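You operate a simulated robot arm through the tools that you are given. There is no shell and no other tool. Be economical: measure what you need, move in short steps, check, and stop when the job is done.

The job below is to be done with a simulated two-armed robot. You get a single attempt, and the scene is never put back.

JOB
Switch the bath off and drain it empty.
Fine: orange heat knob on 20; pump and power off before the drain opens; close the drain after.

It is judged by the outcome, as a careful person would: the job done as asked, and still so three seconds after it is handed in. It fails if anything else is knocked over, pushed out of place, dropped, spilled or broken.

ROBOT AND FRAMES
Two 7-joint arms with fingered hands on one trunk that stands fixed in place. Base frame: the origin is at the foot of the trunk, x ahead of it, y to its left, z up. Readings come in cm, rad, newtons and seconds.
The left shoulder is at [15.8, 17, 105.5], the right one opposite. With the tool pointing down near the work surface each hand reaches from about 42 to 86 cm from the base axis, measured 20 degrees to its own side. Payload 4 kg a hand.
Tool frame (each hand has its own): the origin (TCP) lies between the finger pads and is the grasp point; the fingertips stand 2.6 cm ahead of it; z points along the fingers, y is the line along which they close. Largest opening 13.2 cm; the body of the gripper starts 7.3 cm behind the TCP. The gripper is a hand of 4 fingers: y runs from the thumb to the fingers, the wrist lies at [0, 0, -22.4] in the tool frame, and closing takes about 1.5 s.
Orientation is told as [roll, pitch, yaw] about the base's x, y, z axes, in that order, counted from this pose: with the fingers straight down and closing along the base's y, the tool's x points along the base's -x, its y along +y and its z along -z.

CONTROLS
- The arms move only by the tool jog_arm. It takes "left_steps", "right_steps" or both (then of equal length, played together; a hand with none holds still); each is a list of rows, each a list of 3 entries, a list of its own where there are three numbers: the shift along the tool's x, y, z in cm, then the turn, a rotation vector about the tool's x, y, z in rad, then the opening, from 0 (shut) to 1 (fully open). In form: [[[dx, dy, dz], [ax, ay, az], grip], ...]. A call has 1 to 8 rows; each row is the pose to reach, as a shift and turn from the pose commanded when the call began, along the tool's axes at that moment. Rows are played at 5 a second. More than 5 cm and 0.15 rad between two rows, or a gripper value outside its range, and nothing of the call is played. A pose out of reach is approached as far as the arm can. The call stops where the force on the tool passes 40 N (or 10 N more than at its start, if that is more) or the arm is blocked; 0.2 s more then pass. Each finger travels about 10.8 cm/s and halts on what it meets, pressing with about 26 N; the grip force reading is that of the motor and also rises with nothing between the fingers. The clock runs only during rows and for 0.2 s after the last one: add rows that repeat a pose to give the fingers time. The reply holds the time, the measured pose of the TCP, the force on the tool along the base axes, the opening and the grip force, in the units named above and with some noise, with the torque about the TCP (base axes, N m) and any sound that the robot's microphone picked up.
- Cameras (640 x 400 px; columns grow to the right, rows downward): "scene" is now at [27.79, -4.04, 125.34]; the picture's right is [-0.45, -0.89, 0.00], its down [-0.27, 0.14, -0.95] and it looks along [0.85, -0.43, -0.30] (base axes); focal length 251 px, centre (320, 200). "left" rides on the left gripper at [-7.3, 0.6, -9.4] in its tool frame; the picture's right is [-0.08, -1.00, 0.00], its down [0.78, -0.06, -0.62] and it looks along [0.61, -0.05, 0.79] (tool axes); focal length 230 px, centre (320, 200). "right" rides on the right gripper at [7.3, 0.6, -9.4] in its tool frame; the picture's right is [-0.08, 1.00, 0.00], its down [-0.78, -0.06, -0.62] and it looks along [-0.61, -0.05, 0.79] (tool axes); focal length 230 px, centre (320, 200). There is no depth. A picture from a camera that has moved, and an enlarged one, comes with that camera's place and axes in the base frame and with its lens.
- camera(camera): a new picture of that camera. No time passes.
- lift_body(by): slides the trunk up (or, below 0, down) by that many cm; the arms and the scene camera ride with it, the base frame stays. It gives what a move gives, with no picture.
- hand_shape(shape, hand): the hand has 4 fingers and takes this shape, open, in about a second: jaw (thumb against the fingers, like two jaws); tri (thumb and two fingers); tip (a fingertip pinch); poke (one finger out to press); point (the index stretched); flat (the hand flat); cup (the hand cupped); fist (a fist). The gripper value then closes the fingers along that shape, each until it touches; the sizes above hold for jaw. It gives what a move gives, with no picture.
- turn_head(pan, tilt): turns the head with the scene camera to pan (to the left, within 1.396 rad either way) and tilt (down, from -0.506 to 1.204), counted from straight ahead of the robot. It gives what a move gives.
- inspect(camera, box): a new picture of the part [left, top, right, bottom] of that camera's present view, enlarged. No time passes.
- sign_off(): hands the job in; it is judged then, once.

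Work in short steps. Places have to be worked out from the pictures, the camera data and where the tool is seen: move nearer, look again, correct. Check each grasp and each placing, and mend what went wrong. You have 120 turns and 94 pictures in all, those below and enlarged ones among them. Open the grippers and draw the arms clear of the work before you hand the job in, unless the task says otherwise; then end with one line.

The tools are called after ">>>" as name(argument=value, ...) on one line, values as JSON. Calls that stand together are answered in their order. jog_arm: Moves the arms, as the interface text tells. Its arguments: {"type":"object","properties":{"left_steps":{"type":"array"},"right_steps":{"type":"array"}},"required":[]} The other tools are called the same way: lift_body (by) slides the trunk up or down; hand_shape (shape, hand) gives the hand a shape; turn_head (pan, tilt) turns the head that bears the scene camera; camera (camera) takes a picture; inspect (camera, box) takes an enlarged picture of a part of a camera's view; sign_off () hands the job in.

At the start:

```text
clock: 0.0
left_ee_pos: [49.99, -3.32, 116.02]
left_orientation: [0.001, 0.002, 0.0]
left_ft_force: [0.5, 0.7, 0.3]
left_torque: [0.03, -0.02, -0.02]
left_gripper_width: 13.18
left_gripper_force: 0.1
left_shape: jaw
right_ee_pos: [43.58, -46.42, 115.76]
right_orientation: [-0.001, 0.0, 0.001]
right_ft_force: [0.1, -0.5, 0.6]
right_torque: [0.03, 0.0, 0.01]
right_gripper_width: 13.2
right_gripper_force: 0.1
right_shape: jaw
trunk travel left (down, up): [-7.5, 27.6]
head pan, tilt: [-0.464, 0.309]
```

scene: 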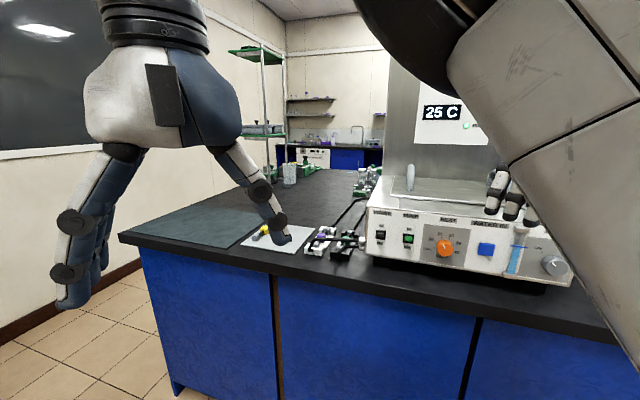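
right: 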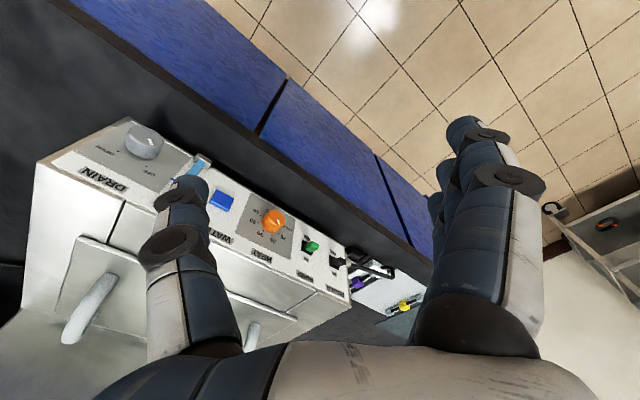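
left: 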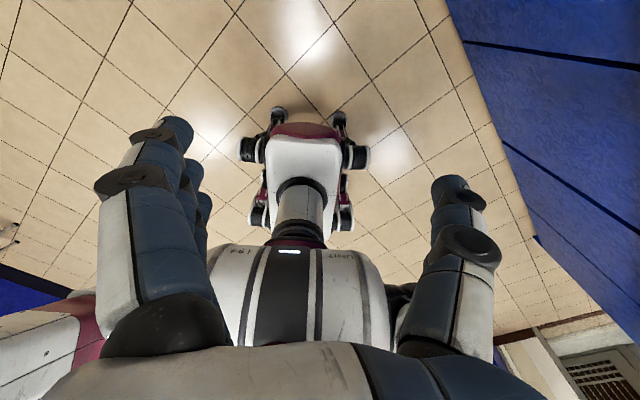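

The panel has power and pump switches, an orange heat knob, a blue button, a sight gauge and a grey drain knob. I'll enlarge both views to read the labels.

>>> inspect(camera="scene", box=[350, 180, 590, 300])

>>> inspect(camera="right", box=[40, 100, 440, 340])

```text
2.67 times, centred on (470, 240) of scene
camera zoom: at [27.79, -4.04, 125.34], right [-0.45, -0.89, 0.0], down [-0.27, 0.14, -0.95], along [0.85, -0.43, -0.3], focal length 670 px, centre (-80, 93)
```

zoom: 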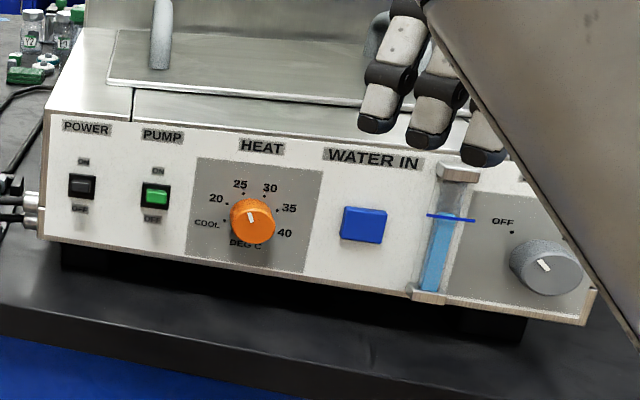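

```text
1.60 times, centred on (240, 220) of right
camera zoom: at [36.41, -45.78, 125.06], right [0.08, 1.0, 0.0], down [0.78, -0.06, 0.62], along [0.61, -0.05, -0.79], focal length 368 px, centre (448, 168)
```

zoom: 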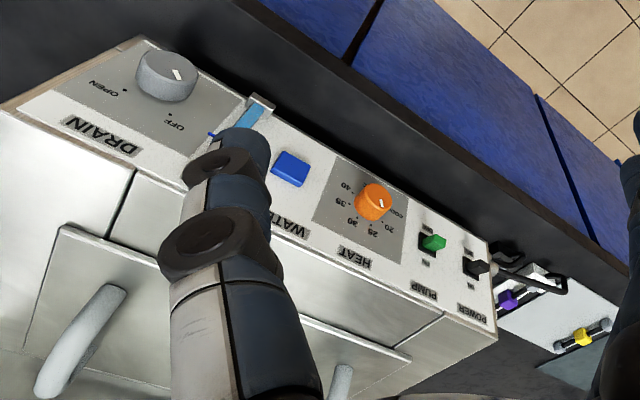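

Triangulating gives roughly: heat knob (63,-56,95.6), drain knob (47.5,-71,95.3), power (74,-45,96.7), pump (69.5,-50,96.8). The panel therefore faces about (-0.69, 0.72). I'll turn the head toward it for a full view.

>>> turn_head(pan=-0.85, tilt=0.45)

>>> camera(camera="scene")

```text
clock: 0.9
left_ee_pos: [49.96, -3.31, 116.04]
left_orientation: [-0.001, -0.001, -0.001]
left_ft_force: [0.2, 0.3, -0.2]
left_torque: [0.01, 0.02, 0.02]
left_gripper_width: 13.22
left_gripper_force: 0.0
left_shape: jaw
right_ee_pos: [43.7, -46.48, 115.73]
right_orientation: [-0.001, 0.0, -0.001]
right_ft_force: [-0.6, -0.3, 0.8]
right_torque: [0.01, -0.02, 0.0]
right_gripper_width: 13.17
right_gripper_force: 0.1
right_shape: jaw
trunk travel left (down, up): [-7.5, 27.6]
head pan, tilt: [-0.85, 0.45]
```

```text
88 pictures are left
camera scene: at [25.52, -6.76, 124.03], right [-0.75, -0.66, 0.0], down [-0.29, 0.33, -0.9], along [0.59, -0.68, -0.43], focal length 251 px, centre (320, 200)
```

scene: 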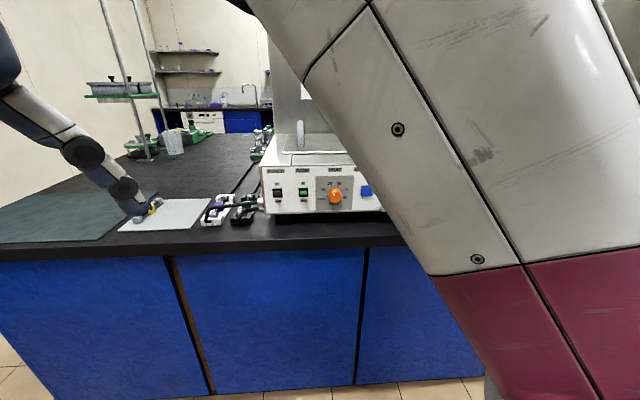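

The right arm blocks the head view, so I'll rely on the right wrist camera. First I'll yaw the right hand about 45° so it faces the panel, staying at its present height.

>>> jog_arm(right_steps=[[[0, 0, 0], [0, 0, 0.13], 1], [[0, 0, 0], [0, 0, 0.26], 1], [[0, 0, 0], [0, 0, 0.39], 1], [[0, 0, 0], [0, 0, 0.52], 1], [[0, 0, 0], [0, 0, 0.65], 1], [[0, 0, 0], [0, 0, 0.78], 1]])

>>> camera(camera="right")

```text
clock: 2.3
left_ee_pos: [50.04, -3.28, 116.03]
left_orientation: [0.001, 0.002, -0.001]
left_ft_force: [-0.1, 0.4, 0.0]
left_torque: [0.01, -0.04, -0.01]
left_gripper_width: 13.18
left_gripper_force: 0.1
left_shape: jaw
right_ee_pos: [43.69, -46.41, 115.76]
right_orientation: [0.002, 0.0, -0.781]
right_ft_force: [0.6, 0.1, -0.6]
right_torque: [-0.02, 0.0, 0.0]
right_gripper_width: 13.21
right_gripper_force: 0.1
right_shape: jaw
trunk travel left (down, up): [-7.5, 27.6]
head pan, tilt: [-0.85, 0.45]
```

```text
87 pictures are left
camera right: at [38.93, -40.83, 125.05], right [0.76, 0.65, 0.0], down [0.51, -0.6, 0.62], along [0.4, -0.47, -0.79], focal length 230 px, centre (320, 200)
```

right: 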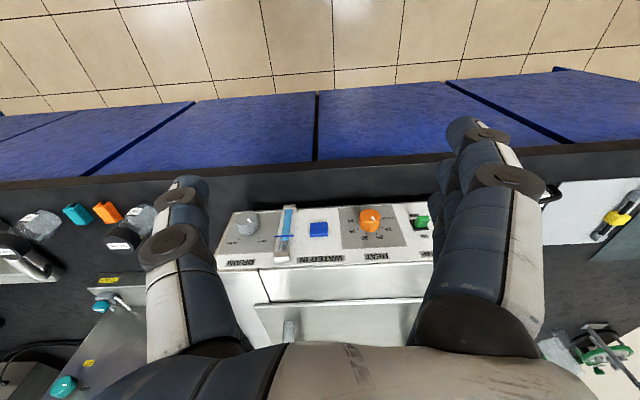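

The yaw matches the panel well. Now I'll pitch the hand up toward horizontal while moving slightly forward, staying above the panel height.

>>> jog_arm(right_steps=[[[-1, 0, 0], [0, -0.14, 0], 1], [[-2, 0, 0], [0, -0.28, 0], 1], [[-3, 0, 0], [0, -0.42, 0], 1], [[-4, 0, 0], [0, -0.56, 0], 1], [[-5, 0, 0], [0, -0.7, 0], 1], [[-5, 0, 0], [0, -0.84, 0], 1], [[-5, 0, 0], [0, -0.98, 0], 1], [[-5, 0, 0], [0, -1.12, 0], 1]])

>>> camera(camera="right")

```text
clock: 3.8
left_ee_pos: [50.63, -2.79, 115.73]
left_orientation: [0.011, -0.004, 0.019]
left_ft_force: [8.9, 15.6, -0.6]
left_torque: [-0.02, 0.05, 0.45]
left_gripper_width: 13.19
left_gripper_force: 0.0
left_shape: jaw
right_ee_pos: [45.27, -52.42, 115.52]
right_orientation: [0.049, -0.905, -0.892]
right_ft_force: [-0.1, -0.5, -0.6]
right_torque: [0.01, 0.03, -0.01]
right_gripper_width: 13.2
right_gripper_force: 0.0
right_shape: jaw
right hand out of reach, approached as far as the arm can: row 2
trunk travel left (down, up): [-7.5, 27.6]
head pan, tilt: [-0.85, 0.45]
stopped in row 7 (left hand): the force on the tool passed its limit at 48 N (the readings are from after the stop); the commanded pose is now the measured one
```

```text
86 pictures are left
camera right: at [37.81, -43.01, 115.51], right [0.78, 0.62, 0.09], down [-0.07, -0.06, 1.0], along [0.62, -0.78, 0.0], focal length 230 px, centre (320, 200)
```

right: 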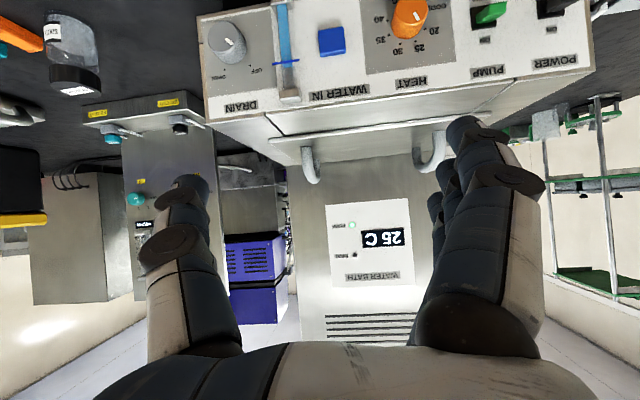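

The right arm brushed the left hand, so I'll move the left arm well off to its own side (+y), away from everything.

>>> jog_arm(left_steps=[[[0, 4, 0], [0, 0, 0], 1], [[0, 8, 0], [0, 0, 0], 1], [[0, 12, 0], [0, 0, 0], 1], [[0, 16, 0], [0, 0, 0], 1], [[0, 20, 0], [0, 0, 0], 1], [[0, 24, 0], [0, 0, 0], 1], [[0, 28, 0], [0, 0, 0], 1], [[0, 32, 0], [0, 0, 0], 1]])

>>> inspect(camera="right", box=[190, 0, 600, 260])

>>> camera(camera="scene")

```text
clock: 5.6
left_ee_pos: [50.1, 29.15, 115.99]
left_orientation: [0.008, -0.006, 0.015]
left_ft_force: [-0.2, -0.9, 0.8]
left_torque: [-0.02, 0.03, -0.01]
left_gripper_width: 13.18
left_gripper_force: 0.1
left_shape: jaw
right_ee_pos: [45.1, -52.14, 115.58]
right_orientation: [0.05, -0.907, -0.889]
right_ft_force: [1.0, 0.0, -0.7]
right_torque: [0.02, -0.02, 0.01]
right_gripper_width: 13.18
right_gripper_force: 0.1
right_shape: jaw
trunk travel left (down, up): [-7.5, 27.6]
head pan, tilt: [-0.85, 0.45]
```

```text
1.54 times, centred on (395, 130) of right
camera zoom: at [37.77, -42.91, 115.6], right [0.78, 0.62, 0.09], down [-0.07, -0.06, 1.0], along [0.62, -0.78, 0.0], focal length 354 px, centre (205, 308)
```

zoom: 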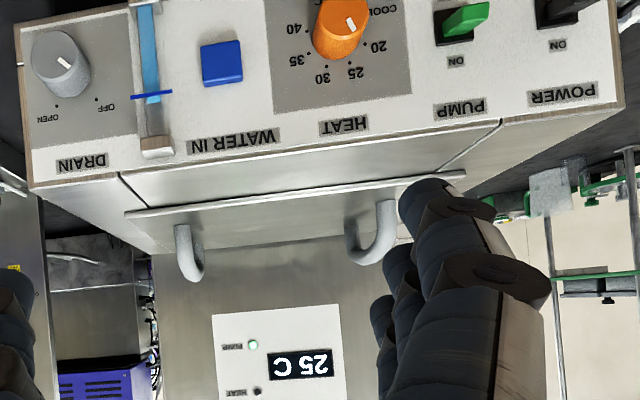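

```text
84 pictures are left
camera scene: at [25.48, -6.73, 124.04], right [-0.75, -0.66, 0.0], down [-0.29, 0.33, -0.9], along [0.59, -0.68, -0.43], focal length 251 px, centre (320, 200)
```

scene: 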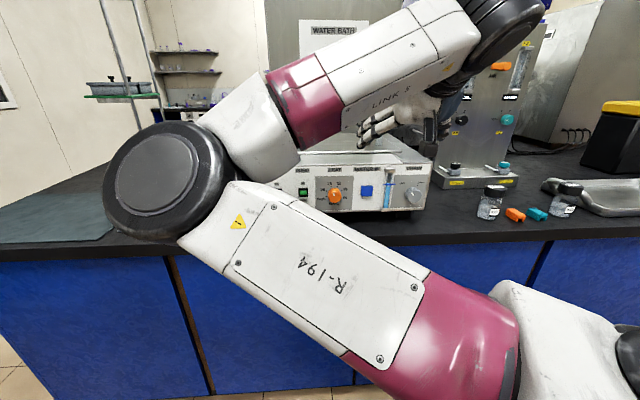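

Left arm is clear. I'll zoom in tight on the knobs to read their pointer marks.

>>> inspect(camera="right", box=[360, 0, 460, 62])

>>> inspect(camera="right", box=[195, 0, 295, 62])

>>> inspect(camera="scene", box=[275, 140, 475, 230])

```text
6.40 times, centred on (410, 31) of right
camera zoom: at [37.77, -42.91, 115.6], right [0.78, 0.62, 0.09], down [-0.07, -0.06, 1.0], along [0.62, -0.78, 0.0], focal length 1472 px, centre (-256, 1282)
```

zoom: 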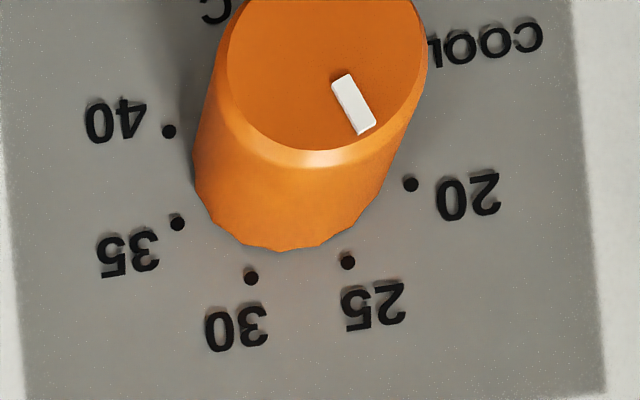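

```text
6.40 times, centred on (245, 31) of right
camera zoom: at [37.77, -42.91, 115.6], right [0.78, 0.62, 0.09], down [-0.07, -0.06, 1.0], along [0.62, -0.78, 0.0], focal length 1472 px, centre (800, 1282)
```

zoom: 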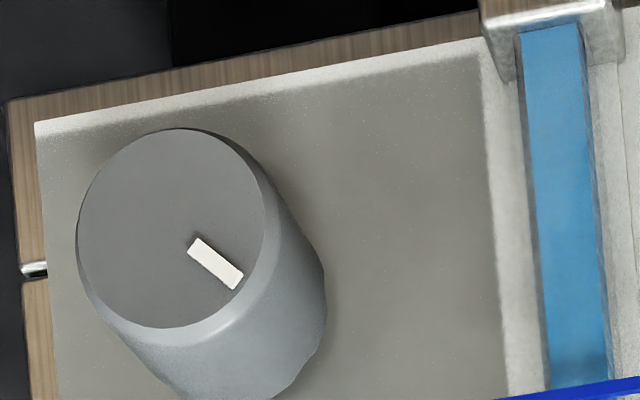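

```text
3.20 times, centred on (375, 185) of scene
camera zoom: at [25.48, -6.73, 124.04], right [-0.75, -0.66, 0.0], down [-0.29, 0.33, -0.9], along [0.59, -0.68, -0.43], focal length 804 px, centre (144, 248)
```

zoom: 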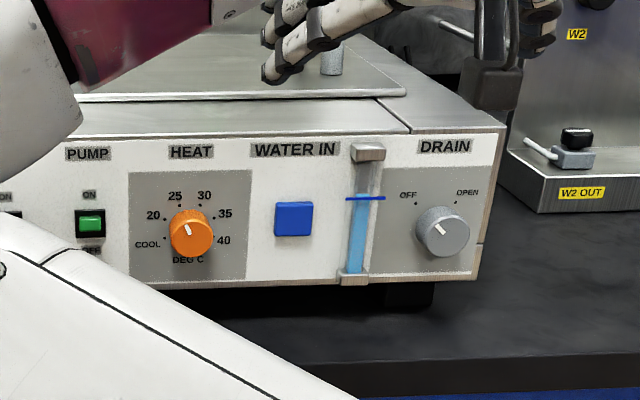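

Readings: heat pointer at 25 (needs about 50° counter-clockwise), drain pointer at OFF with OPEN about 80° clockwise. Both switches are ON, with OFF at the bottom. I'll level the hand more and straighten it to the panel's normal.

>>> jog_arm(right_steps=[[[0, 0, 0], [-0.007, -0.13, -0.019], 1], [[0, 0, 0], [-0.014, -0.26, -0.038], 1], [[0, 0, 0], [-0.02, -0.385, -0.056], 1]])

>>> hand_shape(hand="right", shape="poke")

>>> camera(camera="right")

>>> camera(camera="scene")

```text
clock: 6.6
left_ee_pos: [50.16, 29.04, 116.01]
left_orientation: [0.01, -0.003, 0.016]
left_ft_force: [-0.2, -0.6, 0.8]
left_torque: [0.02, 0.01, -0.02]
left_gripper_width: 13.19
left_gripper_force: 0.1
left_shape: jaw
right_ee_pos: [43.77, -54.91, 116.27]
right_orientation: [0.022, -1.288, -0.893]
right_ft_force: [0.8, -0.9, 0.5]
right_torque: [0.0, 0.02, 0.01]
right_gripper_width: 13.19
right_gripper_force: 0.0
right_shape: jaw
right hand out of reach, approached as far as the arm can: row 3
trunk travel left (down, up): [-7.5, 27.6]
head pan, tilt: [-0.85, 0.45]
stopped in row 3 (right hand): the arm was blocked; the commanded pose is now the measured one
```

```text
clock: 7.5
left_ee_pos: [50.32, 29.12, 115.94]
left_orientation: [0.008, -0.005, 0.016]
left_ft_force: [-0.5, -0.2, -0.5]
left_torque: [-0.01, 0.0, 0.01]
left_gripper_width: 13.19
left_gripper_force: 0.1
left_shape: jaw
right_ee_pos: [43.85, -54.84, 116.21]
right_orientation: [0.02, -1.291, -0.89]
right_ft_force: [0.1, 0.2, 0.7]
right_torque: [0.05, -0.01, 0.01]
right_gripper_width: 0.03
right_gripper_force: 0.2
right_shape: poke
trunk travel left (down, up): [-7.5, 27.6]
head pan, tilt: [-0.85, 0.45]
```

```text
80 pictures are left
camera right: at [37.22, -46.1, 111.82], right [0.78, 0.62, 0.08], down [-0.29, 0.24, 0.92], along [0.56, -0.74, 0.37], focal length 230 px, centre (320, 200)
```

right: 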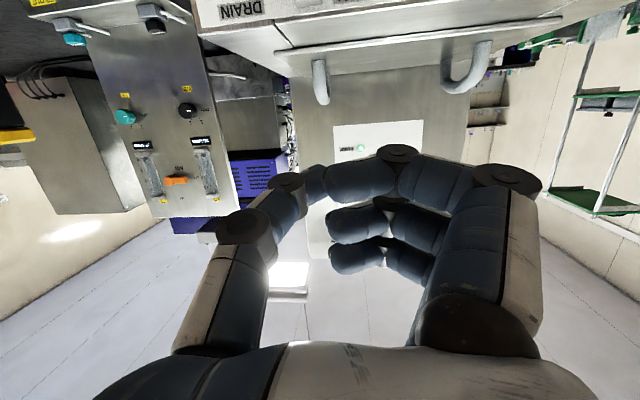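

```text
79 pictures are left
camera scene: at [25.51, -6.77, 124.02], right [-0.75, -0.66, 0.0], down [-0.29, 0.33, -0.9], along [0.59, -0.68, -0.44], focal length 251 px, centre (320, 200)
```

scene: 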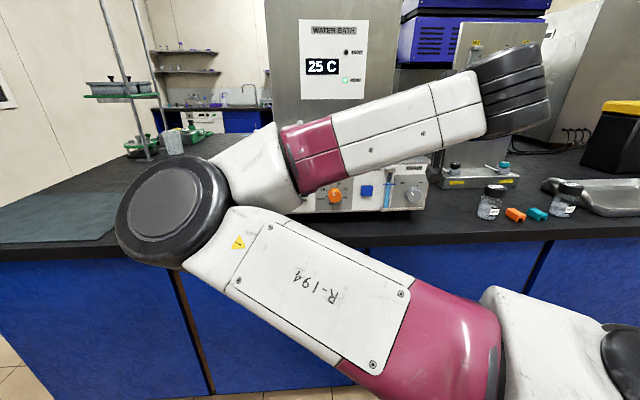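

The arm is folded tight but at a usable 16° down pitch. The "poke" shape reports fully closed, so I'll command it open to see which finger presses, and move a bit along the panel toward the switches (image right = tool +y).

>>> jog_arm(right_steps=[[[0, 2, 0], [0, 0, 0], 1], [[0, 4, 0], [0, 0, 0], 1], [[0, 6, 0], [0, 0, 0], 1], [[0, 8, 0], [0, 0, 0], 1], [[0, 8, 0], [0, 0, 0], 1], [[0, 8, 0], [0, 0, 0], 1]])

>>> camera(camera="right")

```text
clock: 9.1
left_ee_pos: [50.16, 29.05, 116.06]
left_orientation: [0.009, -0.003, 0.014]
left_ft_force: [0.4, 0.5, 0.3]
left_torque: [-0.03, 0.0, -0.01]
left_gripper_width: 13.19
left_gripper_force: 0.0
left_shape: jaw
right_ee_pos: [48.08, -52.28, 116.93]
right_orientation: [0.009, -1.307, -0.949]
right_ft_force: [0.1, 0.4, -0.6]
right_torque: [0.01, 0.03, 0.0]
right_gripper_width: 0.01
right_gripper_force: 0.1
right_shape: poke
trunk travel left (down, up): [-7.5, 27.6]
head pan, tilt: [-0.85, 0.45]
stopped in row 6 (right hand): the arm was blocked; the commanded pose is now the measured one
```

```text
78 pictures are left
camera right: at [42.11, -42.93, 112.26], right [0.82, 0.57, 0.08], down [-0.28, 0.28, 0.92], along [0.5, -0.77, 0.38], focal length 230 px, centre (320, 200)
```

right: 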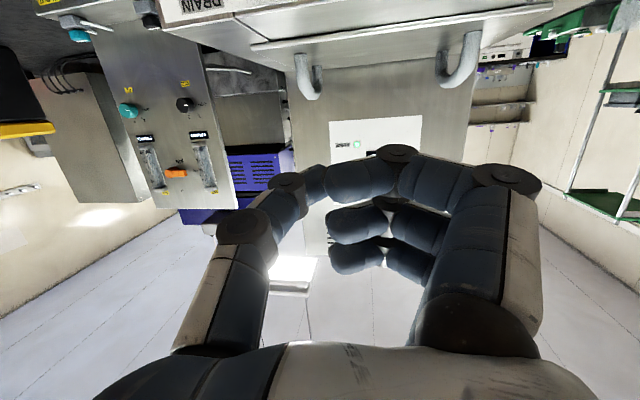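

The arm is too folded this close to the trunk. The switches lie further out in +x, so I'll move diagonally outward with slight descent, still 7 cm or more clear of the panel, and restore the yaw.

>>> jog_arm(right_steps=[[[0.9, 2.9, 0.6], [-0.03, 0, 0], 1], [[1.7, 5.8, 1.2], [-0.06, 0, 0], 1], [[2.6, 8.7, 1.9], [-0.09, 0, 0], 1], [[3.4, 11.6, 2.5], [-0.12, 0, 0], 1], [[4.3, 14.5, 3.1], [-0.14, 0, 0], 1]])

>>> hand_shape(hand="right", shape="point")

>>> camera(camera="right")

>>> camera(camera="scene")

```text
clock: 10.5
left_ee_pos: [50.21, 28.97, 115.96]
left_orientation: [0.009, -0.004, 0.013]
left_ft_force: [-0.3, 0.4, -0.2]
left_torque: [0.02, 0.0, -0.02]
left_gripper_width: 13.18
left_gripper_force: 0.0
left_shape: jaw
right_ee_pos: [59.18, -50.85, 113.17]
right_orientation: [0.118, -1.335, -0.986]
right_ft_force: [0.4, 0.2, 0.9]
right_torque: [0.03, 0.01, 0.0]
right_gripper_width: 0.01
right_gripper_force: 0.1
right_shape: poke
right hand out of reach, approached as far as the arm can: row 3, 4, 5
trunk travel left (down, up): [-7.5, 27.6]
head pan, tilt: [-0.85, 0.45]
stopped in row 5 (right hand): the arm was blocked; the commanded pose is now the measured one
```

```text
clock: 11.4
left_ee_pos: [50.15, 29.09, 116.1]
left_orientation: [0.01, -0.005, 0.015]
left_ft_force: [-0.1, 0.2, 0.3]
left_torque: [-0.01, -0.01, -0.01]
left_gripper_width: 13.2
left_gripper_force: 0.1
left_shape: jaw
right_ee_pos: [59.24, -50.83, 113.03]
right_orientation: [0.117, -1.334, -0.984]
right_ft_force: [0.4, -0.6, 1.0]
right_torque: [0.02, -0.01, 0.02]
right_gripper_width: 12.61
right_gripper_force: 0.0
right_shape: point
trunk travel left (down, up): [-7.5, 27.6]
head pan, tilt: [-0.85, 0.45]
```

```text
77 pictures are left
camera right: at [52.88, -42.05, 108.21], right [0.77, 0.63, 0.1], down [-0.33, 0.26, 0.91], along [0.54, -0.73, 0.41], focal length 230 px, centre (320, 200)
```

right: 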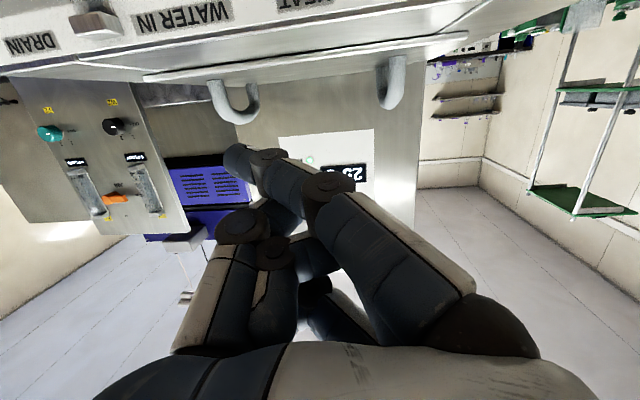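

```text
76 pictures are left
camera scene: at [25.51, -6.77, 124.02], right [-0.75, -0.66, 0.0], down [-0.29, 0.33, -0.9], along [0.59, -0.68, -0.44], focal length 251 px, centre (320, 200)
```

scene: 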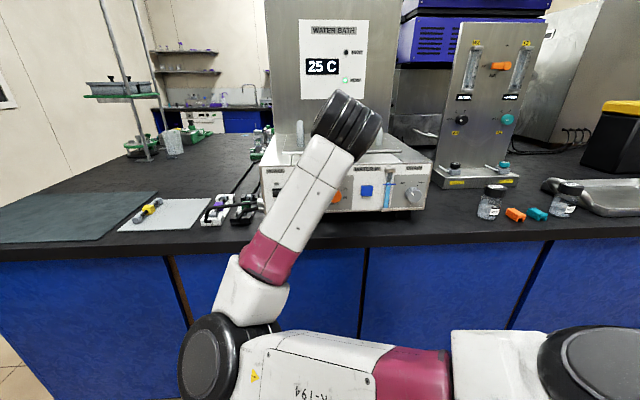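

The elbow has dropped low, so the wrist is bent to its limit. Raising the trunk should put the shoulder above the work and ease this, so I'll lift 15 cm and then bring the hand down again.

>>> lift_body(by=15)

>>> jog_arm(right_steps=[[[0, 2, -1], [-0.04, 0.04, 0], 1], [[2, 4, -1], [-0.08, 0.08, 0], 1], [[4, 5, -2], [-0.12, 0.12, 0], 1], [[6, 6, -2], [-0.16, 0.16, 0], 1], [[8, 6, -2], [-0.2, 0.2, 0], 1]])

>>> camera(camera="scene")

>>> camera(camera="right")

```text
clock: 13.2
left_ee_pos: [50.12, 29.02, 130.82]
left_orientation: [0.01, -0.002, 0.016]
left_ft_force: [0.4, -0.4, 0.2]
left_torque: [0.01, -0.01, -0.02]
left_gripper_width: 13.22
left_gripper_force: 0.0
left_shape: jaw
right_ee_pos: [57.45, -54.08, 129.15]
right_orientation: [0.106, -1.357, -1.039]
right_ft_force: [-0.5, -0.5, -0.7]
right_torque: [-0.04, 0.0, -0.02]
right_gripper_width: 12.61
right_gripper_force: 0.1
right_shape: point
trunk travel left (down, up): [-22.5, 12.6]
head pan, tilt: [-0.85, 0.45]
```

```text
clock: 14.6
left_ee_pos: [50.27, 29.02, 131.02]
left_orientation: [0.008, -0.005, 0.016]
left_ft_force: [-0.9, -0.7, -0.5]
left_torque: [0.0, 0.01, 0.02]
left_gripper_width: 13.18
left_gripper_force: 0.1
left_shape: jaw
right_ee_pos: [59.88, -47.99, 122.63]
right_orientation: [0.187, -1.168, -0.925]
right_ft_force: [0.1, 0.6, 0.0]
right_torque: [-0.02, 0.02, 0.03]
right_gripper_width: 12.6
right_gripper_force: 0.1
right_shape: point
trunk travel left (down, up): [-22.5, 12.6]
head pan, tilt: [-0.85, 0.45]
stopped in row 5 (right hand): the arm was blocked; the commanded pose is now the measured one
```

```text
75 pictures are left
camera scene: at [12.16, -6.8, 140.37], right [-0.75, -0.66, 0.0], down [-0.29, 0.33, -0.9], along [0.59, -0.68, -0.44], focal length 251 px, centre (320, 200)
```

scene: 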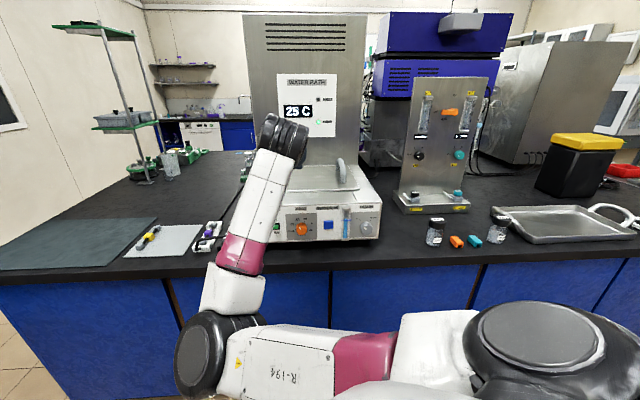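

```text
74 pictures are left
camera right: at [52.12, -39.58, 119.4], right [0.7, 0.7, 0.14], down [-0.28, 0.09, 0.95], along [0.66, -0.71, 0.26], focal length 230 px, centre (320, 200)
```

right: 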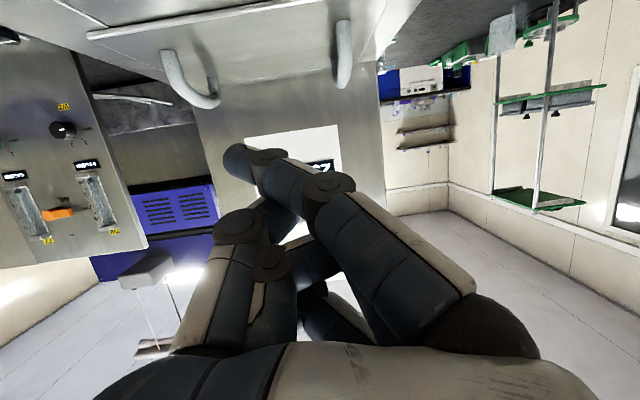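

The orientation is now actually close to right (facing along yaw −0.73, about 22° down). I'll back off a bit from the panel and descend to panel height.

>>> jog_arm(right_steps=[[[2, 1.5, -1], [0, 0, 0], 1], [[4, 2, -1.5], [0, 0, 0], 1], [[7, 2.5, -1.5], [0, 0, 0], 1], [[10, 2.5, -1], [0, 0, 0], 1], [[13, 2.5, 0], [0, 0, 0], 1], [[16, 2.5, 1], [0, 0, 0], 1], [[19, 2.5, 1.5], [0, 0, 0], 1]])

>>> camera(camera="scene")

>>> camera(camera="right")

```text
clock: 16.4
left_ee_pos: [50.16, 29.05, 130.99]
left_orientation: [0.008, -0.005, 0.014]
left_ft_force: [0.5, 1.3, -0.6]
left_torque: [-0.02, 0.0, 0.01]
left_gripper_width: 13.21
left_gripper_force: 0.1
left_shape: jaw
right_ee_pos: [58.02, -49.35, 106.89]
right_orientation: [0.088, -1.235, -0.883]
right_ft_force: [-0.1, -0.1, -0.6]
right_torque: [0.01, 0.01, 0.02]
right_gripper_width: 12.61
right_gripper_force: 0.0
right_shape: point
right hand out of reach, approached as far as the arm can: row 2, 3, 4, 5, 6, 7
trunk travel left (down, up): [-22.5, 12.6]
head pan, tilt: [-0.85, 0.45]
stopped in row 7 (right hand): the arm was blocked; the commanded pose is now the measured one
```

```text
73 pictures are left
camera scene: at [12.14, -6.79, 140.38], right [-0.75, -0.66, 0.0], down [-0.29, 0.33, -0.9], along [0.59, -0.68, -0.44], focal length 251 px, centre (320, 200)
```

scene: 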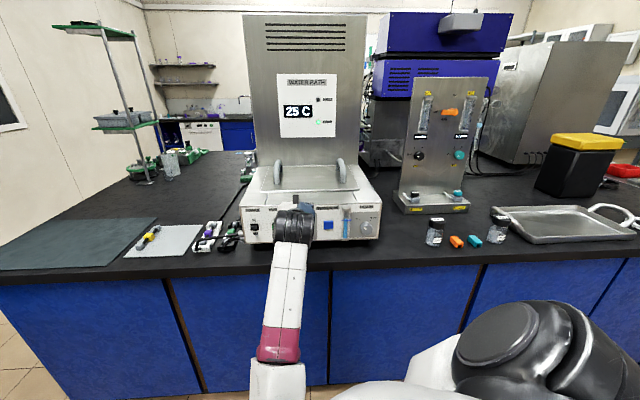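

```text
72 pictures are left
camera right: at [50.68, -40.85, 103.1], right [0.73, 0.68, 0.1], down [-0.29, 0.17, 0.94], along [0.62, -0.72, 0.32], focal length 230 px, centre (320, 200)
```

right: 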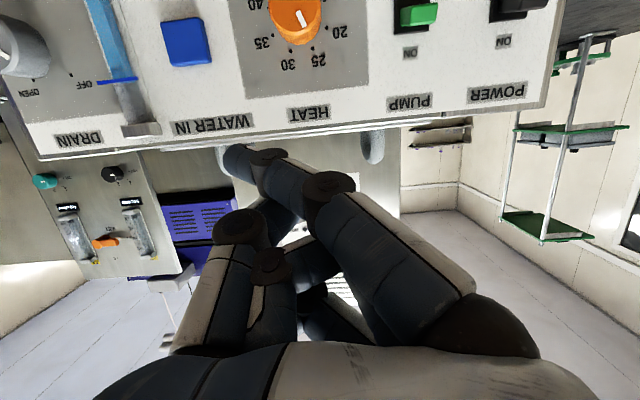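

The current "palm-up" attitude (camera side down) forces the elbow low and inward. Rolling the hand about its own z by −90° to a handshake attitude should relax it, so I'll do that while rising and backing off.

>>> jog_arm(right_steps=[[[-2, 0, -1], [0, 0, -0.14], 1], [[-4, 0, -2], [0, 0, -0.28], 1], [[-6, 0, -3], [0, 0, -0.42], 1], [[-8, 0, -4], [0, 0, -0.56], 1], [[-10, 0, -4], [0, 0, -0.7], 1], [[-10, 0, -4], [0, 0, -0.84], 1], [[-10, 0, -4], [0, 0, -0.98], 1], [[-10, 0, -4], [0, 0, -1.12], 1]])

>>> camera(camera="scene")

```text
clock: 18.2
left_ee_pos: [50.16, 28.97, 130.97]
left_orientation: [0.009, -0.004, 0.014]
left_ft_force: [0.3, 0.3, 1.1]
left_torque: [-0.01, -0.01, 0.0]
left_gripper_width: 13.21
left_gripper_force: 0.1
left_shape: jaw
right_ee_pos: [56.84, -50.66, 117.85]
right_orientation: [-1.209, -0.434, 0.594]
right_ft_force: [0.2, -0.5, 0.1]
right_torque: [0.0, -0.02, 0.0]
right_gripper_width: 12.6
right_gripper_force: 0.0
right_shape: point
trunk travel left (down, up): [-22.5, 12.6]
head pan, tilt: [-0.85, 0.45]
```

```text
71 pictures are left
camera scene: at [12.14, -6.77, 140.37], right [-0.75, -0.66, 0.0], down [-0.29, 0.33, -0.9], along [0.59, -0.68, -0.44], focal length 251 px, centre (320, 200)
```

scene: 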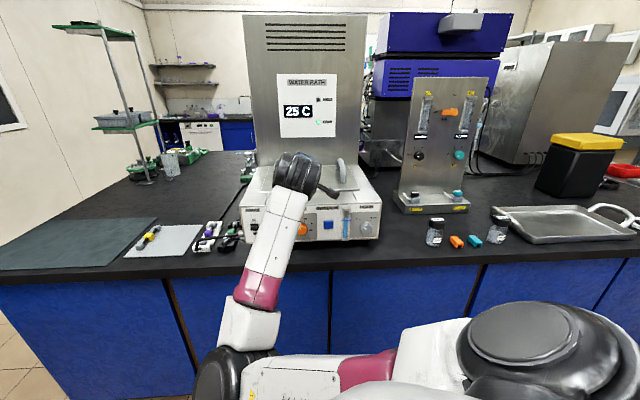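

No limits hit this time. I'll keep rolling the same way towards palm-down.

>>> jog_arm(right_steps=[[[0, 0, -1], [0, 0, -0.14], 1], [[0, 0, -2], [0, 0, -0.28], 1], [[0, 0, -3], [0, 0, -0.42], 1], [[0, 0, -3], [0, 0, -0.56], 1], [[0, 0, -3], [0, 0, -0.7], 1], [[0, 0, -3], [0, 0, -0.84], 1], [[0, 0, -3], [0, 0, -0.98], 1], [[0, 0, -3], [0, 0, -1.12], 1]])

>>> camera(camera="scene")

>>> camera(camera="right")

```text
clock: 20.2
left_ee_pos: [49.98, 29.21, 130.97]
left_orientation: [0.007, -0.005, 0.016]
left_ft_force: [-0.7, -0.1, 0.1]
left_torque: [0.02, -0.01, -0.03]
left_gripper_width: 13.19
left_gripper_force: 0.1
left_shape: jaw
right_ee_pos: [73.45, -46.4, 101.85]
right_orientation: [-1.309, 0.646, 0.766]
right_ft_force: [-17.3, 30.2, 0.1]
right_torque: [-0.2, -0.12, 0.27]
right_gripper_width: 12.6
right_gripper_force: 0.1
right_shape: point
right hand out of reach, approached as far as the arm can: row 1, 2, 3, 4, 5, 6, 7, 8
trunk travel left (down, up): [-22.5, 12.6]
head pan, tilt: [-0.85, 0.45]
stopped in row 8 (right hand): the arm was blocked; the commanded pose is now the measured one
```

```text
70 pictures are left
camera scene: at [11.92, -6.49, 140.42], right [-0.75, -0.66, 0.0], down [-0.29, 0.33, -0.9], along [0.59, -0.68, -0.43], focal length 251 px, centre (320, 200)
```

scene: 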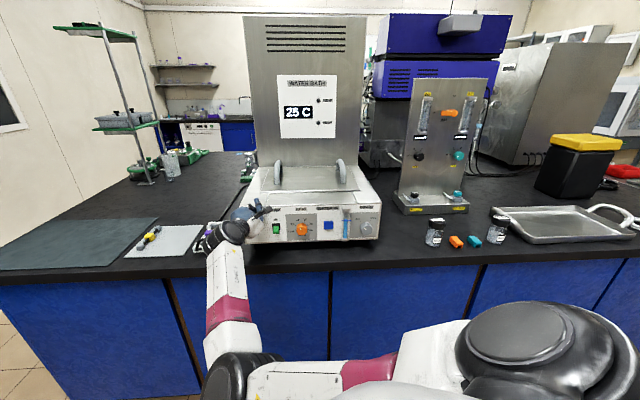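

```text
69 pictures are left
camera right: at [63.74, -43.09, 107.8], right [-0.55, -0.17, -0.82], down [0.15, 0.94, -0.3], along [0.82, -0.28, -0.5], focal length 230 px, centre (320, 200)
```

right: 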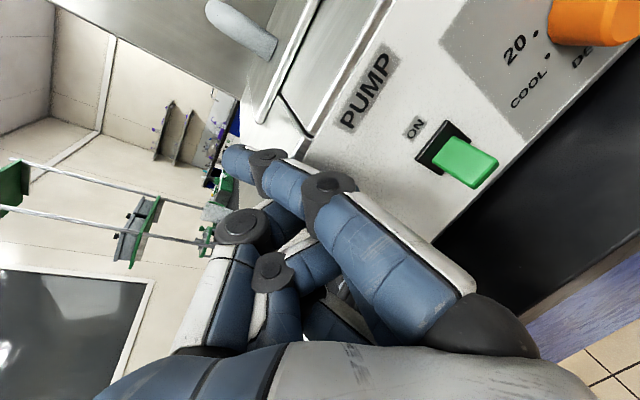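

The IK pulled the hand down against the bath's left end (about 34 N), and the pump lamp now looks dark. I'll back straight out along −z and then look closely.

>>> jog_arm(right_steps=[[[0, 0, -1.5], [0, 0, 0], 1], [[0, 0, -3], [0, 0, 0], 1], [[0, 0, -4.5], [0, 0, 0], 1], [[0, 0, -6], [0, 0, 0], 1]])

>>> inspect(camera="scene", box=[190, 70, 390, 250])

>>> camera(camera="right")

```text
clock: 21.4
left_ee_pos: [50.19, 28.99, 130.96]
left_orientation: [0.009, -0.003, 0.015]
left_ft_force: [-0.6, -0.1, 0.4]
left_torque: [0.02, 0.03, 0.02]
left_gripper_width: 13.21
left_gripper_force: 0.1
left_shape: jaw
right_ee_pos: [70.28, -47.7, 104.03]
right_orientation: [-1.377, 0.671, 0.649]
right_ft_force: [0.7, -0.5, -0.4]
right_torque: [0.03, 0.0, 0.02]
right_gripper_width: 12.62
right_gripper_force: 0.1
right_shape: point
right hand out of reach, approached as far as the arm can: row 1, 2, 3, 4
trunk travel left (down, up): [-22.5, 12.6]
head pan, tilt: [-0.85, 0.45]
stopped in row 4 (right hand): the arm was blocked; the commanded pose is now the measured one
```

```text
2.22 times, centred on (290, 160) of scene
camera zoom: at [12.21, -6.77, 140.36], right [-0.75, -0.66, 0.0], down [-0.29, 0.33, -0.9], along [0.59, -0.68, -0.44], focal length 559 px, centre (387, 289)
```

zoom: 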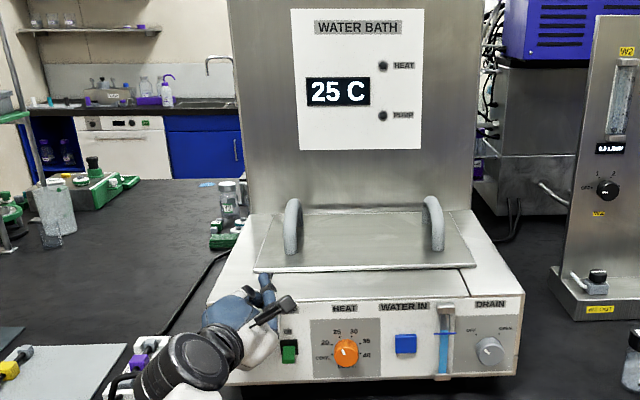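

```text
67 pictures are left
camera right: at [60.78, -43.33, 109.5], right [-0.55, -0.18, -0.81], down [0.22, 0.91, -0.35], along [0.8, -0.37, -0.47], focal length 230 px, centre (320, 200)
```

right: 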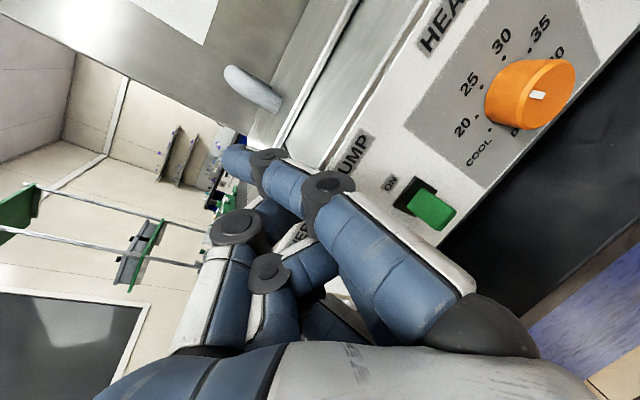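

The pump lamp is off, so a switch may have been hit; I'll verify later. The arm is in a bad branch (supinated), so I'll raise the hand and swing the fingers down, then come round with the hand pronated instead.

>>> jog_arm(right_steps=[[[1.5, -1.7, -1.3], [-0.108, -0.084, 0], 1], [[3, -3.4, -2.6], [-0.216, -0.168, 0], 1], [[4.5, -5.1, -3.9], [-0.324, -0.252, 0], 1], [[6, -6.8, -5.2], [-0.432, -0.336, 0], 1], [[7.5, -8.5, -6.5], [-0.54, -0.42, 0], 1], [[9, -10.2, -7.8], [-0.648, -0.504, 0], 1], [[10.5, -11.9, -9.1], [-0.756, -0.588, 0], 1], [[12, -13.6, -10.4], [-0.864, -0.672, 0], 1]])

>>> camera(camera="scene")

```text
clock: 23.2
left_ee_pos: [50.58, 28.82, 130.83]
left_orientation: [0.008, 0.0, 0.013]
left_ft_force: [1.1, -0.8, -0.9]
left_torque: [0.05, 0.04, 0.0]
left_gripper_width: 13.18
left_gripper_force: 0.1
left_shape: jaw
right_ee_pos: [65.98, -41.93, 123.58]
right_orientation: [-0.243, 0.213, 1.169]
right_ft_force: [0.8, -0.2, -0.5]
right_torque: [-0.05, 0.02, -0.02]
right_gripper_width: 0.0
right_gripper_force: 0.2
right_shape: point
right hand out of reach, approached as far as the arm can: row 1, 2, 3, 4, 5
trunk travel left (down, up): [-22.5, 12.6]
head pan, tilt: [-0.85, 0.45]
```

```text
66 pictures are left
camera scene: at [12.49, -6.9, 140.29], right [-0.75, -0.66, 0.0], down [-0.29, 0.33, -0.9], along [0.59, -0.68, -0.44], focal length 251 px, centre (320, 200)
```

scene: 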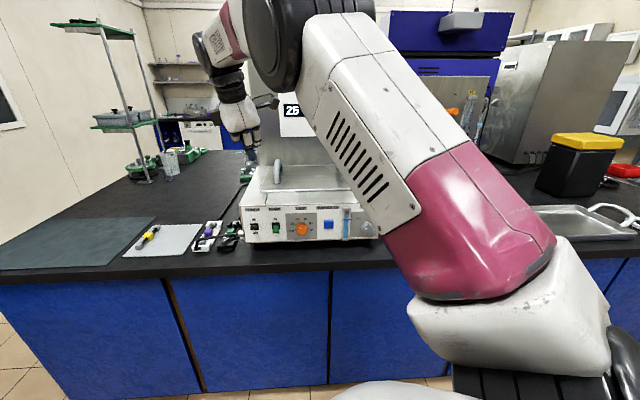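

The elbow is high again and the hand points down. While the panel is visible, I'll inspect switches and lamp.

>>> inspect(camera="scene", box=[236, 195, 386, 250])

>>> camera(camera="right")

```text
4.27 times, centred on (311, 222) of scene
camera zoom: at [12.49, -6.9, 140.29], right [-0.75, -0.66, 0.0], down [-0.29, 0.33, -0.9], along [0.59, -0.68, -0.44], focal length 1072 px, centre (358, 104)
```

zoom: 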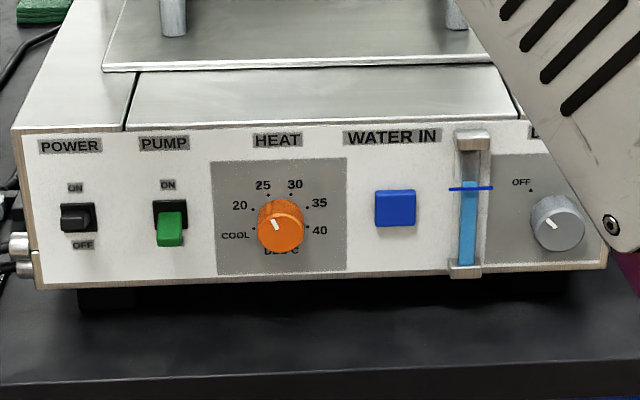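

```text
64 pictures are left
camera right: at [61.42, -45.62, 133.78], right [-0.88, 0.4, -0.25], down [0.27, 0.86, 0.43], along [0.39, 0.31, -0.87], focal length 230 px, centre (320, 200)
```

right: 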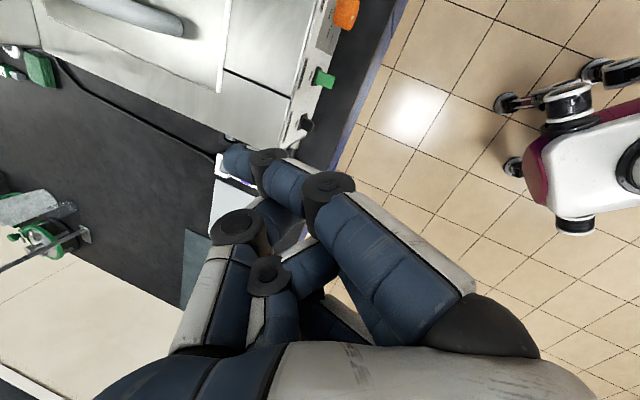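

The pump lever now seems tipped down (OFF) with power still on. I'll confirm with a tighter zoom.

>>> inspect(camera="scene", box=[240, 205, 300, 243])

```text
10.53 times, centred on (270, 224) of scene
camera zoom: at [12.49, -6.9, 140.29], right [-0.75, -0.66, 0.0], down [-0.29, 0.33, -0.9], along [0.59, -0.68, -0.44], focal length 2646 px, centre (846, -53)
```

zoom: 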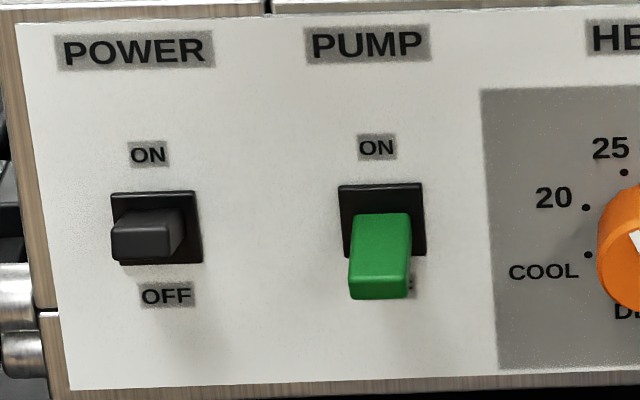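

Pump lever is down (OFF) and power is still up (ON), so that accidental touch did the pump in the right order. The power lever just needs pushing down from above. I'll move away from the panel and turn the hand the other way round to the pronated branch.

>>> jog_arm(right_steps=[[[0, 1.5, -0.4], [0, 0, -0.145], 1], [[0, 3, -0.8], [0, 0, -0.29], 1], [[0, 4.5, -1.2], [0, 0, -0.435], 1], [[-0.5, 6, -1.6], [0, 0, -0.58], 1], [[-0.5, 7.5, -2], [0, 0, -0.725], 1], [[-0.5, 8.6, -2.3], [0, 0, -0.87], 1], [[-0.5, 8.6, -2.3], [0, 0, -1.015], 1], [[-0.5, 8.6, -2.3], [0, 0, -1.16], 1]])

>>> camera(camera="scene")

>>> camera(camera="right")

```text
clock: 25.0
left_ee_pos: [49.76, 29.12, 131.17]
left_orientation: [0.008, -0.008, 0.015]
left_ft_force: [0.1, 0.6, 0.8]
left_torque: [-0.01, -0.08, 0.02]
left_gripper_width: 13.17
left_gripper_force: 0.0
left_shape: jaw
right_ee_pos: [52.93, -33.72, 121.25]
right_orientation: [0.011, 0.291, 2.181]
right_ft_force: [-1.2, -0.2, 1.2]
right_torque: [-0.07, -0.09, 0.0]
right_gripper_width: 12.58
right_gripper_force: 0.0
right_shape: point
right hand out of reach, approached as far as the arm can: row 6, 7, 8
trunk travel left (down, up): [-22.5, 12.6]
head pan, tilt: [-0.85, 0.45]
```

```text
62 pictures are left
camera scene: at [11.76, -6.73, 140.43], right [-0.75, -0.66, 0.0], down [-0.28, 0.33, -0.9], along [0.6, -0.68, -0.43], focal length 251 px, centre (320, 200)
```

scene: 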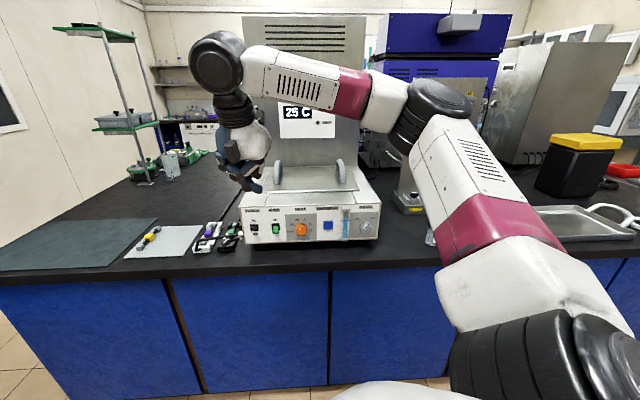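

```text
61 pictures are left
camera right: at [54.98, -37.46, 132.26], right [-0.86, -0.51, -0.01], down [-0.48, 0.8, 0.37], along [-0.18, 0.32, -0.93], focal length 230 px, centre (320, 200)
```

right: 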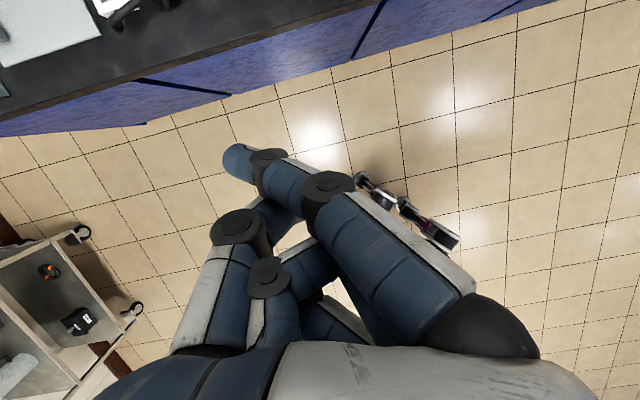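

This branch is natural: elbow out and high, camera on the upper side. Now I'll pitch the fingers up toward the panel with a small yaw correction.

>>> jog_arm(right_steps=[[[0, 0, 0], [0, 0.13, -0.02], 1], [[0, 0, 0], [0, 0.26, -0.04], 1], [[0, 0, 0], [0, 0.39, -0.06], 1], [[0, 0, 0], [0, 0.52, -0.08], 1], [[0, 0, 0], [0, 0.65, -0.1], 1], [[0, 0, 0], [0, 0.78, -0.12], 1], [[0, 0, 0], [0, 0.88, -0.14], 1]])

>>> camera(camera="scene")

>>> camera(camera="right")

```text
clock: 26.6
left_ee_pos: [50.12, 29.28, 130.9]
left_orientation: [0.007, -0.003, 0.016]
left_ft_force: [0.7, -0.2, -0.2]
left_torque: [0.02, -0.01, -0.03]
left_gripper_width: 13.18
left_gripper_force: 0.0
left_shape: jaw
right_ee_pos: [53.16, -33.72, 121.07]
right_orientation: [0.256, 1.153, 2.518]
right_ft_force: [0.1, -0.8, -1.3]
right_torque: [-0.04, 0.03, 0.0]
right_gripper_width: 12.57
right_gripper_force: 0.0
right_shape: point
trunk travel left (down, up): [-22.5, 12.6]
head pan, tilt: [-0.85, 0.45]
```

```text
60 pictures are left
camera scene: at [12.14, -6.68, 140.38], right [-0.75, -0.66, 0.0], down [-0.29, 0.33, -0.9], along [0.59, -0.68, -0.43], focal length 251 px, centre (320, 200)
```

scene: 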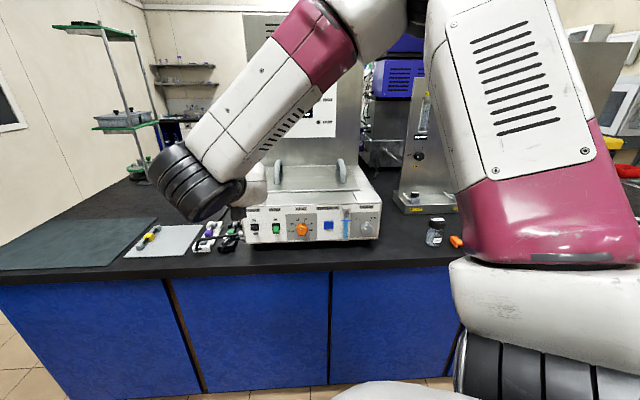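

```text
59 pictures are left
camera right: at [49.87, -29.09, 131.43], right [-0.78, -0.63, 0.03], down [-0.56, 0.67, -0.48], along [0.28, -0.39, -0.88], focal length 230 px, centre (320, 200)
```

right: 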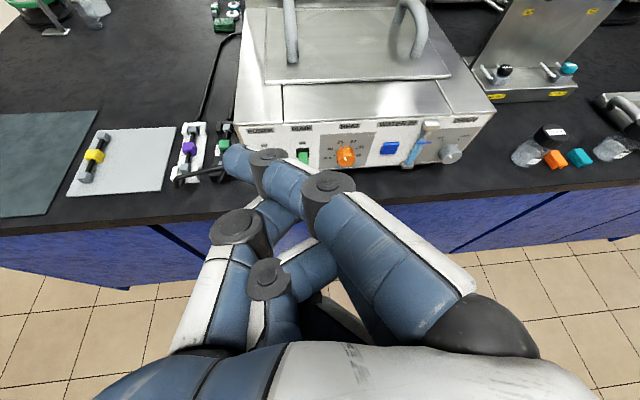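

Very good: an upright view and a clear index finger. I estimate the index tip at tool (2.8, −3.7, 0.2) and the power lever at (74.2, −45.4, 96.3). I'll pre-position the tip about 8 cm in front of and 5 cm above the lever.

>>> jog_arm(right_steps=[[[-2.1, -0.9, 3.1], [0.013, 0, 0.01], 1], [[-4.3, -1.8, 6.1], [0.026, 0, 0.02], 1], [[-6.4, -2.7, 9.2], [0.04, 0, 0.03], 1], [[-8.5, -3.7, 12.2], [0.05, 0, 0.04], 1], [[-10.6, -4.6, 15.3], [0.065, 0, 0.05], 1], [[-12.8, -5.5, 18.3], [0.08, 0, 0.06], 1], [[-14.9, -6.4, 21.4], [0.09, 0, 0.07], 1]])

>>> camera(camera="right")

>>> camera(camera="scene")

```text
clock: 28.2
left_ee_pos: [50.47, 29.05, 130.99]
left_orientation: [0.008, -0.003, 0.017]
left_ft_force: [0.5, 0.5, 0.7]
left_torque: [0.0, 0.01, -0.01]
left_gripper_width: 13.19
left_gripper_force: 0.2
left_shape: jaw
right_ee_pos: [65.27, -41.43, 98.1]
right_orientation: [0.0, 1.157, 2.335]
right_ft_force: [0.1, -0.1, -0.3]
right_torque: [-0.05, 0.01, -0.03]
right_gripper_width: 12.62
right_gripper_force: 0.1
right_shape: point
trunk travel left (down, up): [-22.5, 12.6]
head pan, tilt: [-0.85, 0.45]
```

```text
58 pictures are left
camera right: at [60.98, -37.7, 108.48], right [-0.74, -0.67, -0.07], down [-0.56, 0.68, -0.47], along [0.36, -0.31, -0.88], focal length 230 px, centre (320, 200)
```

right: 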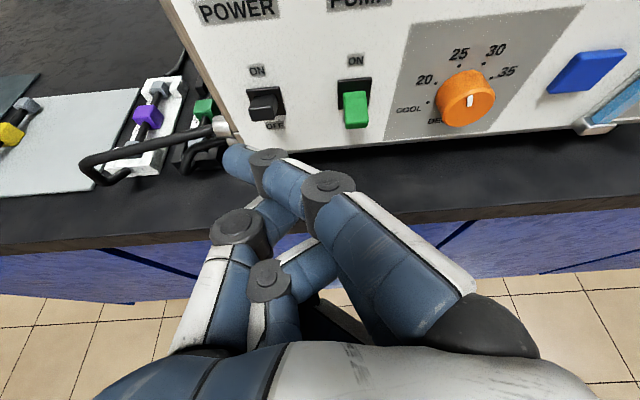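

```text
57 pictures are left
camera scene: at [12.24, -6.8, 140.36], right [-0.75, -0.66, 0.0], down [-0.29, 0.33, -0.9], along [0.59, -0.68, -0.44], focal length 251 px, centre (320, 200)
```

scene: 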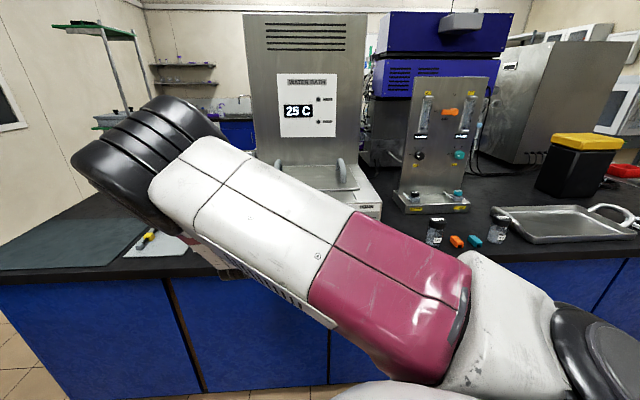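

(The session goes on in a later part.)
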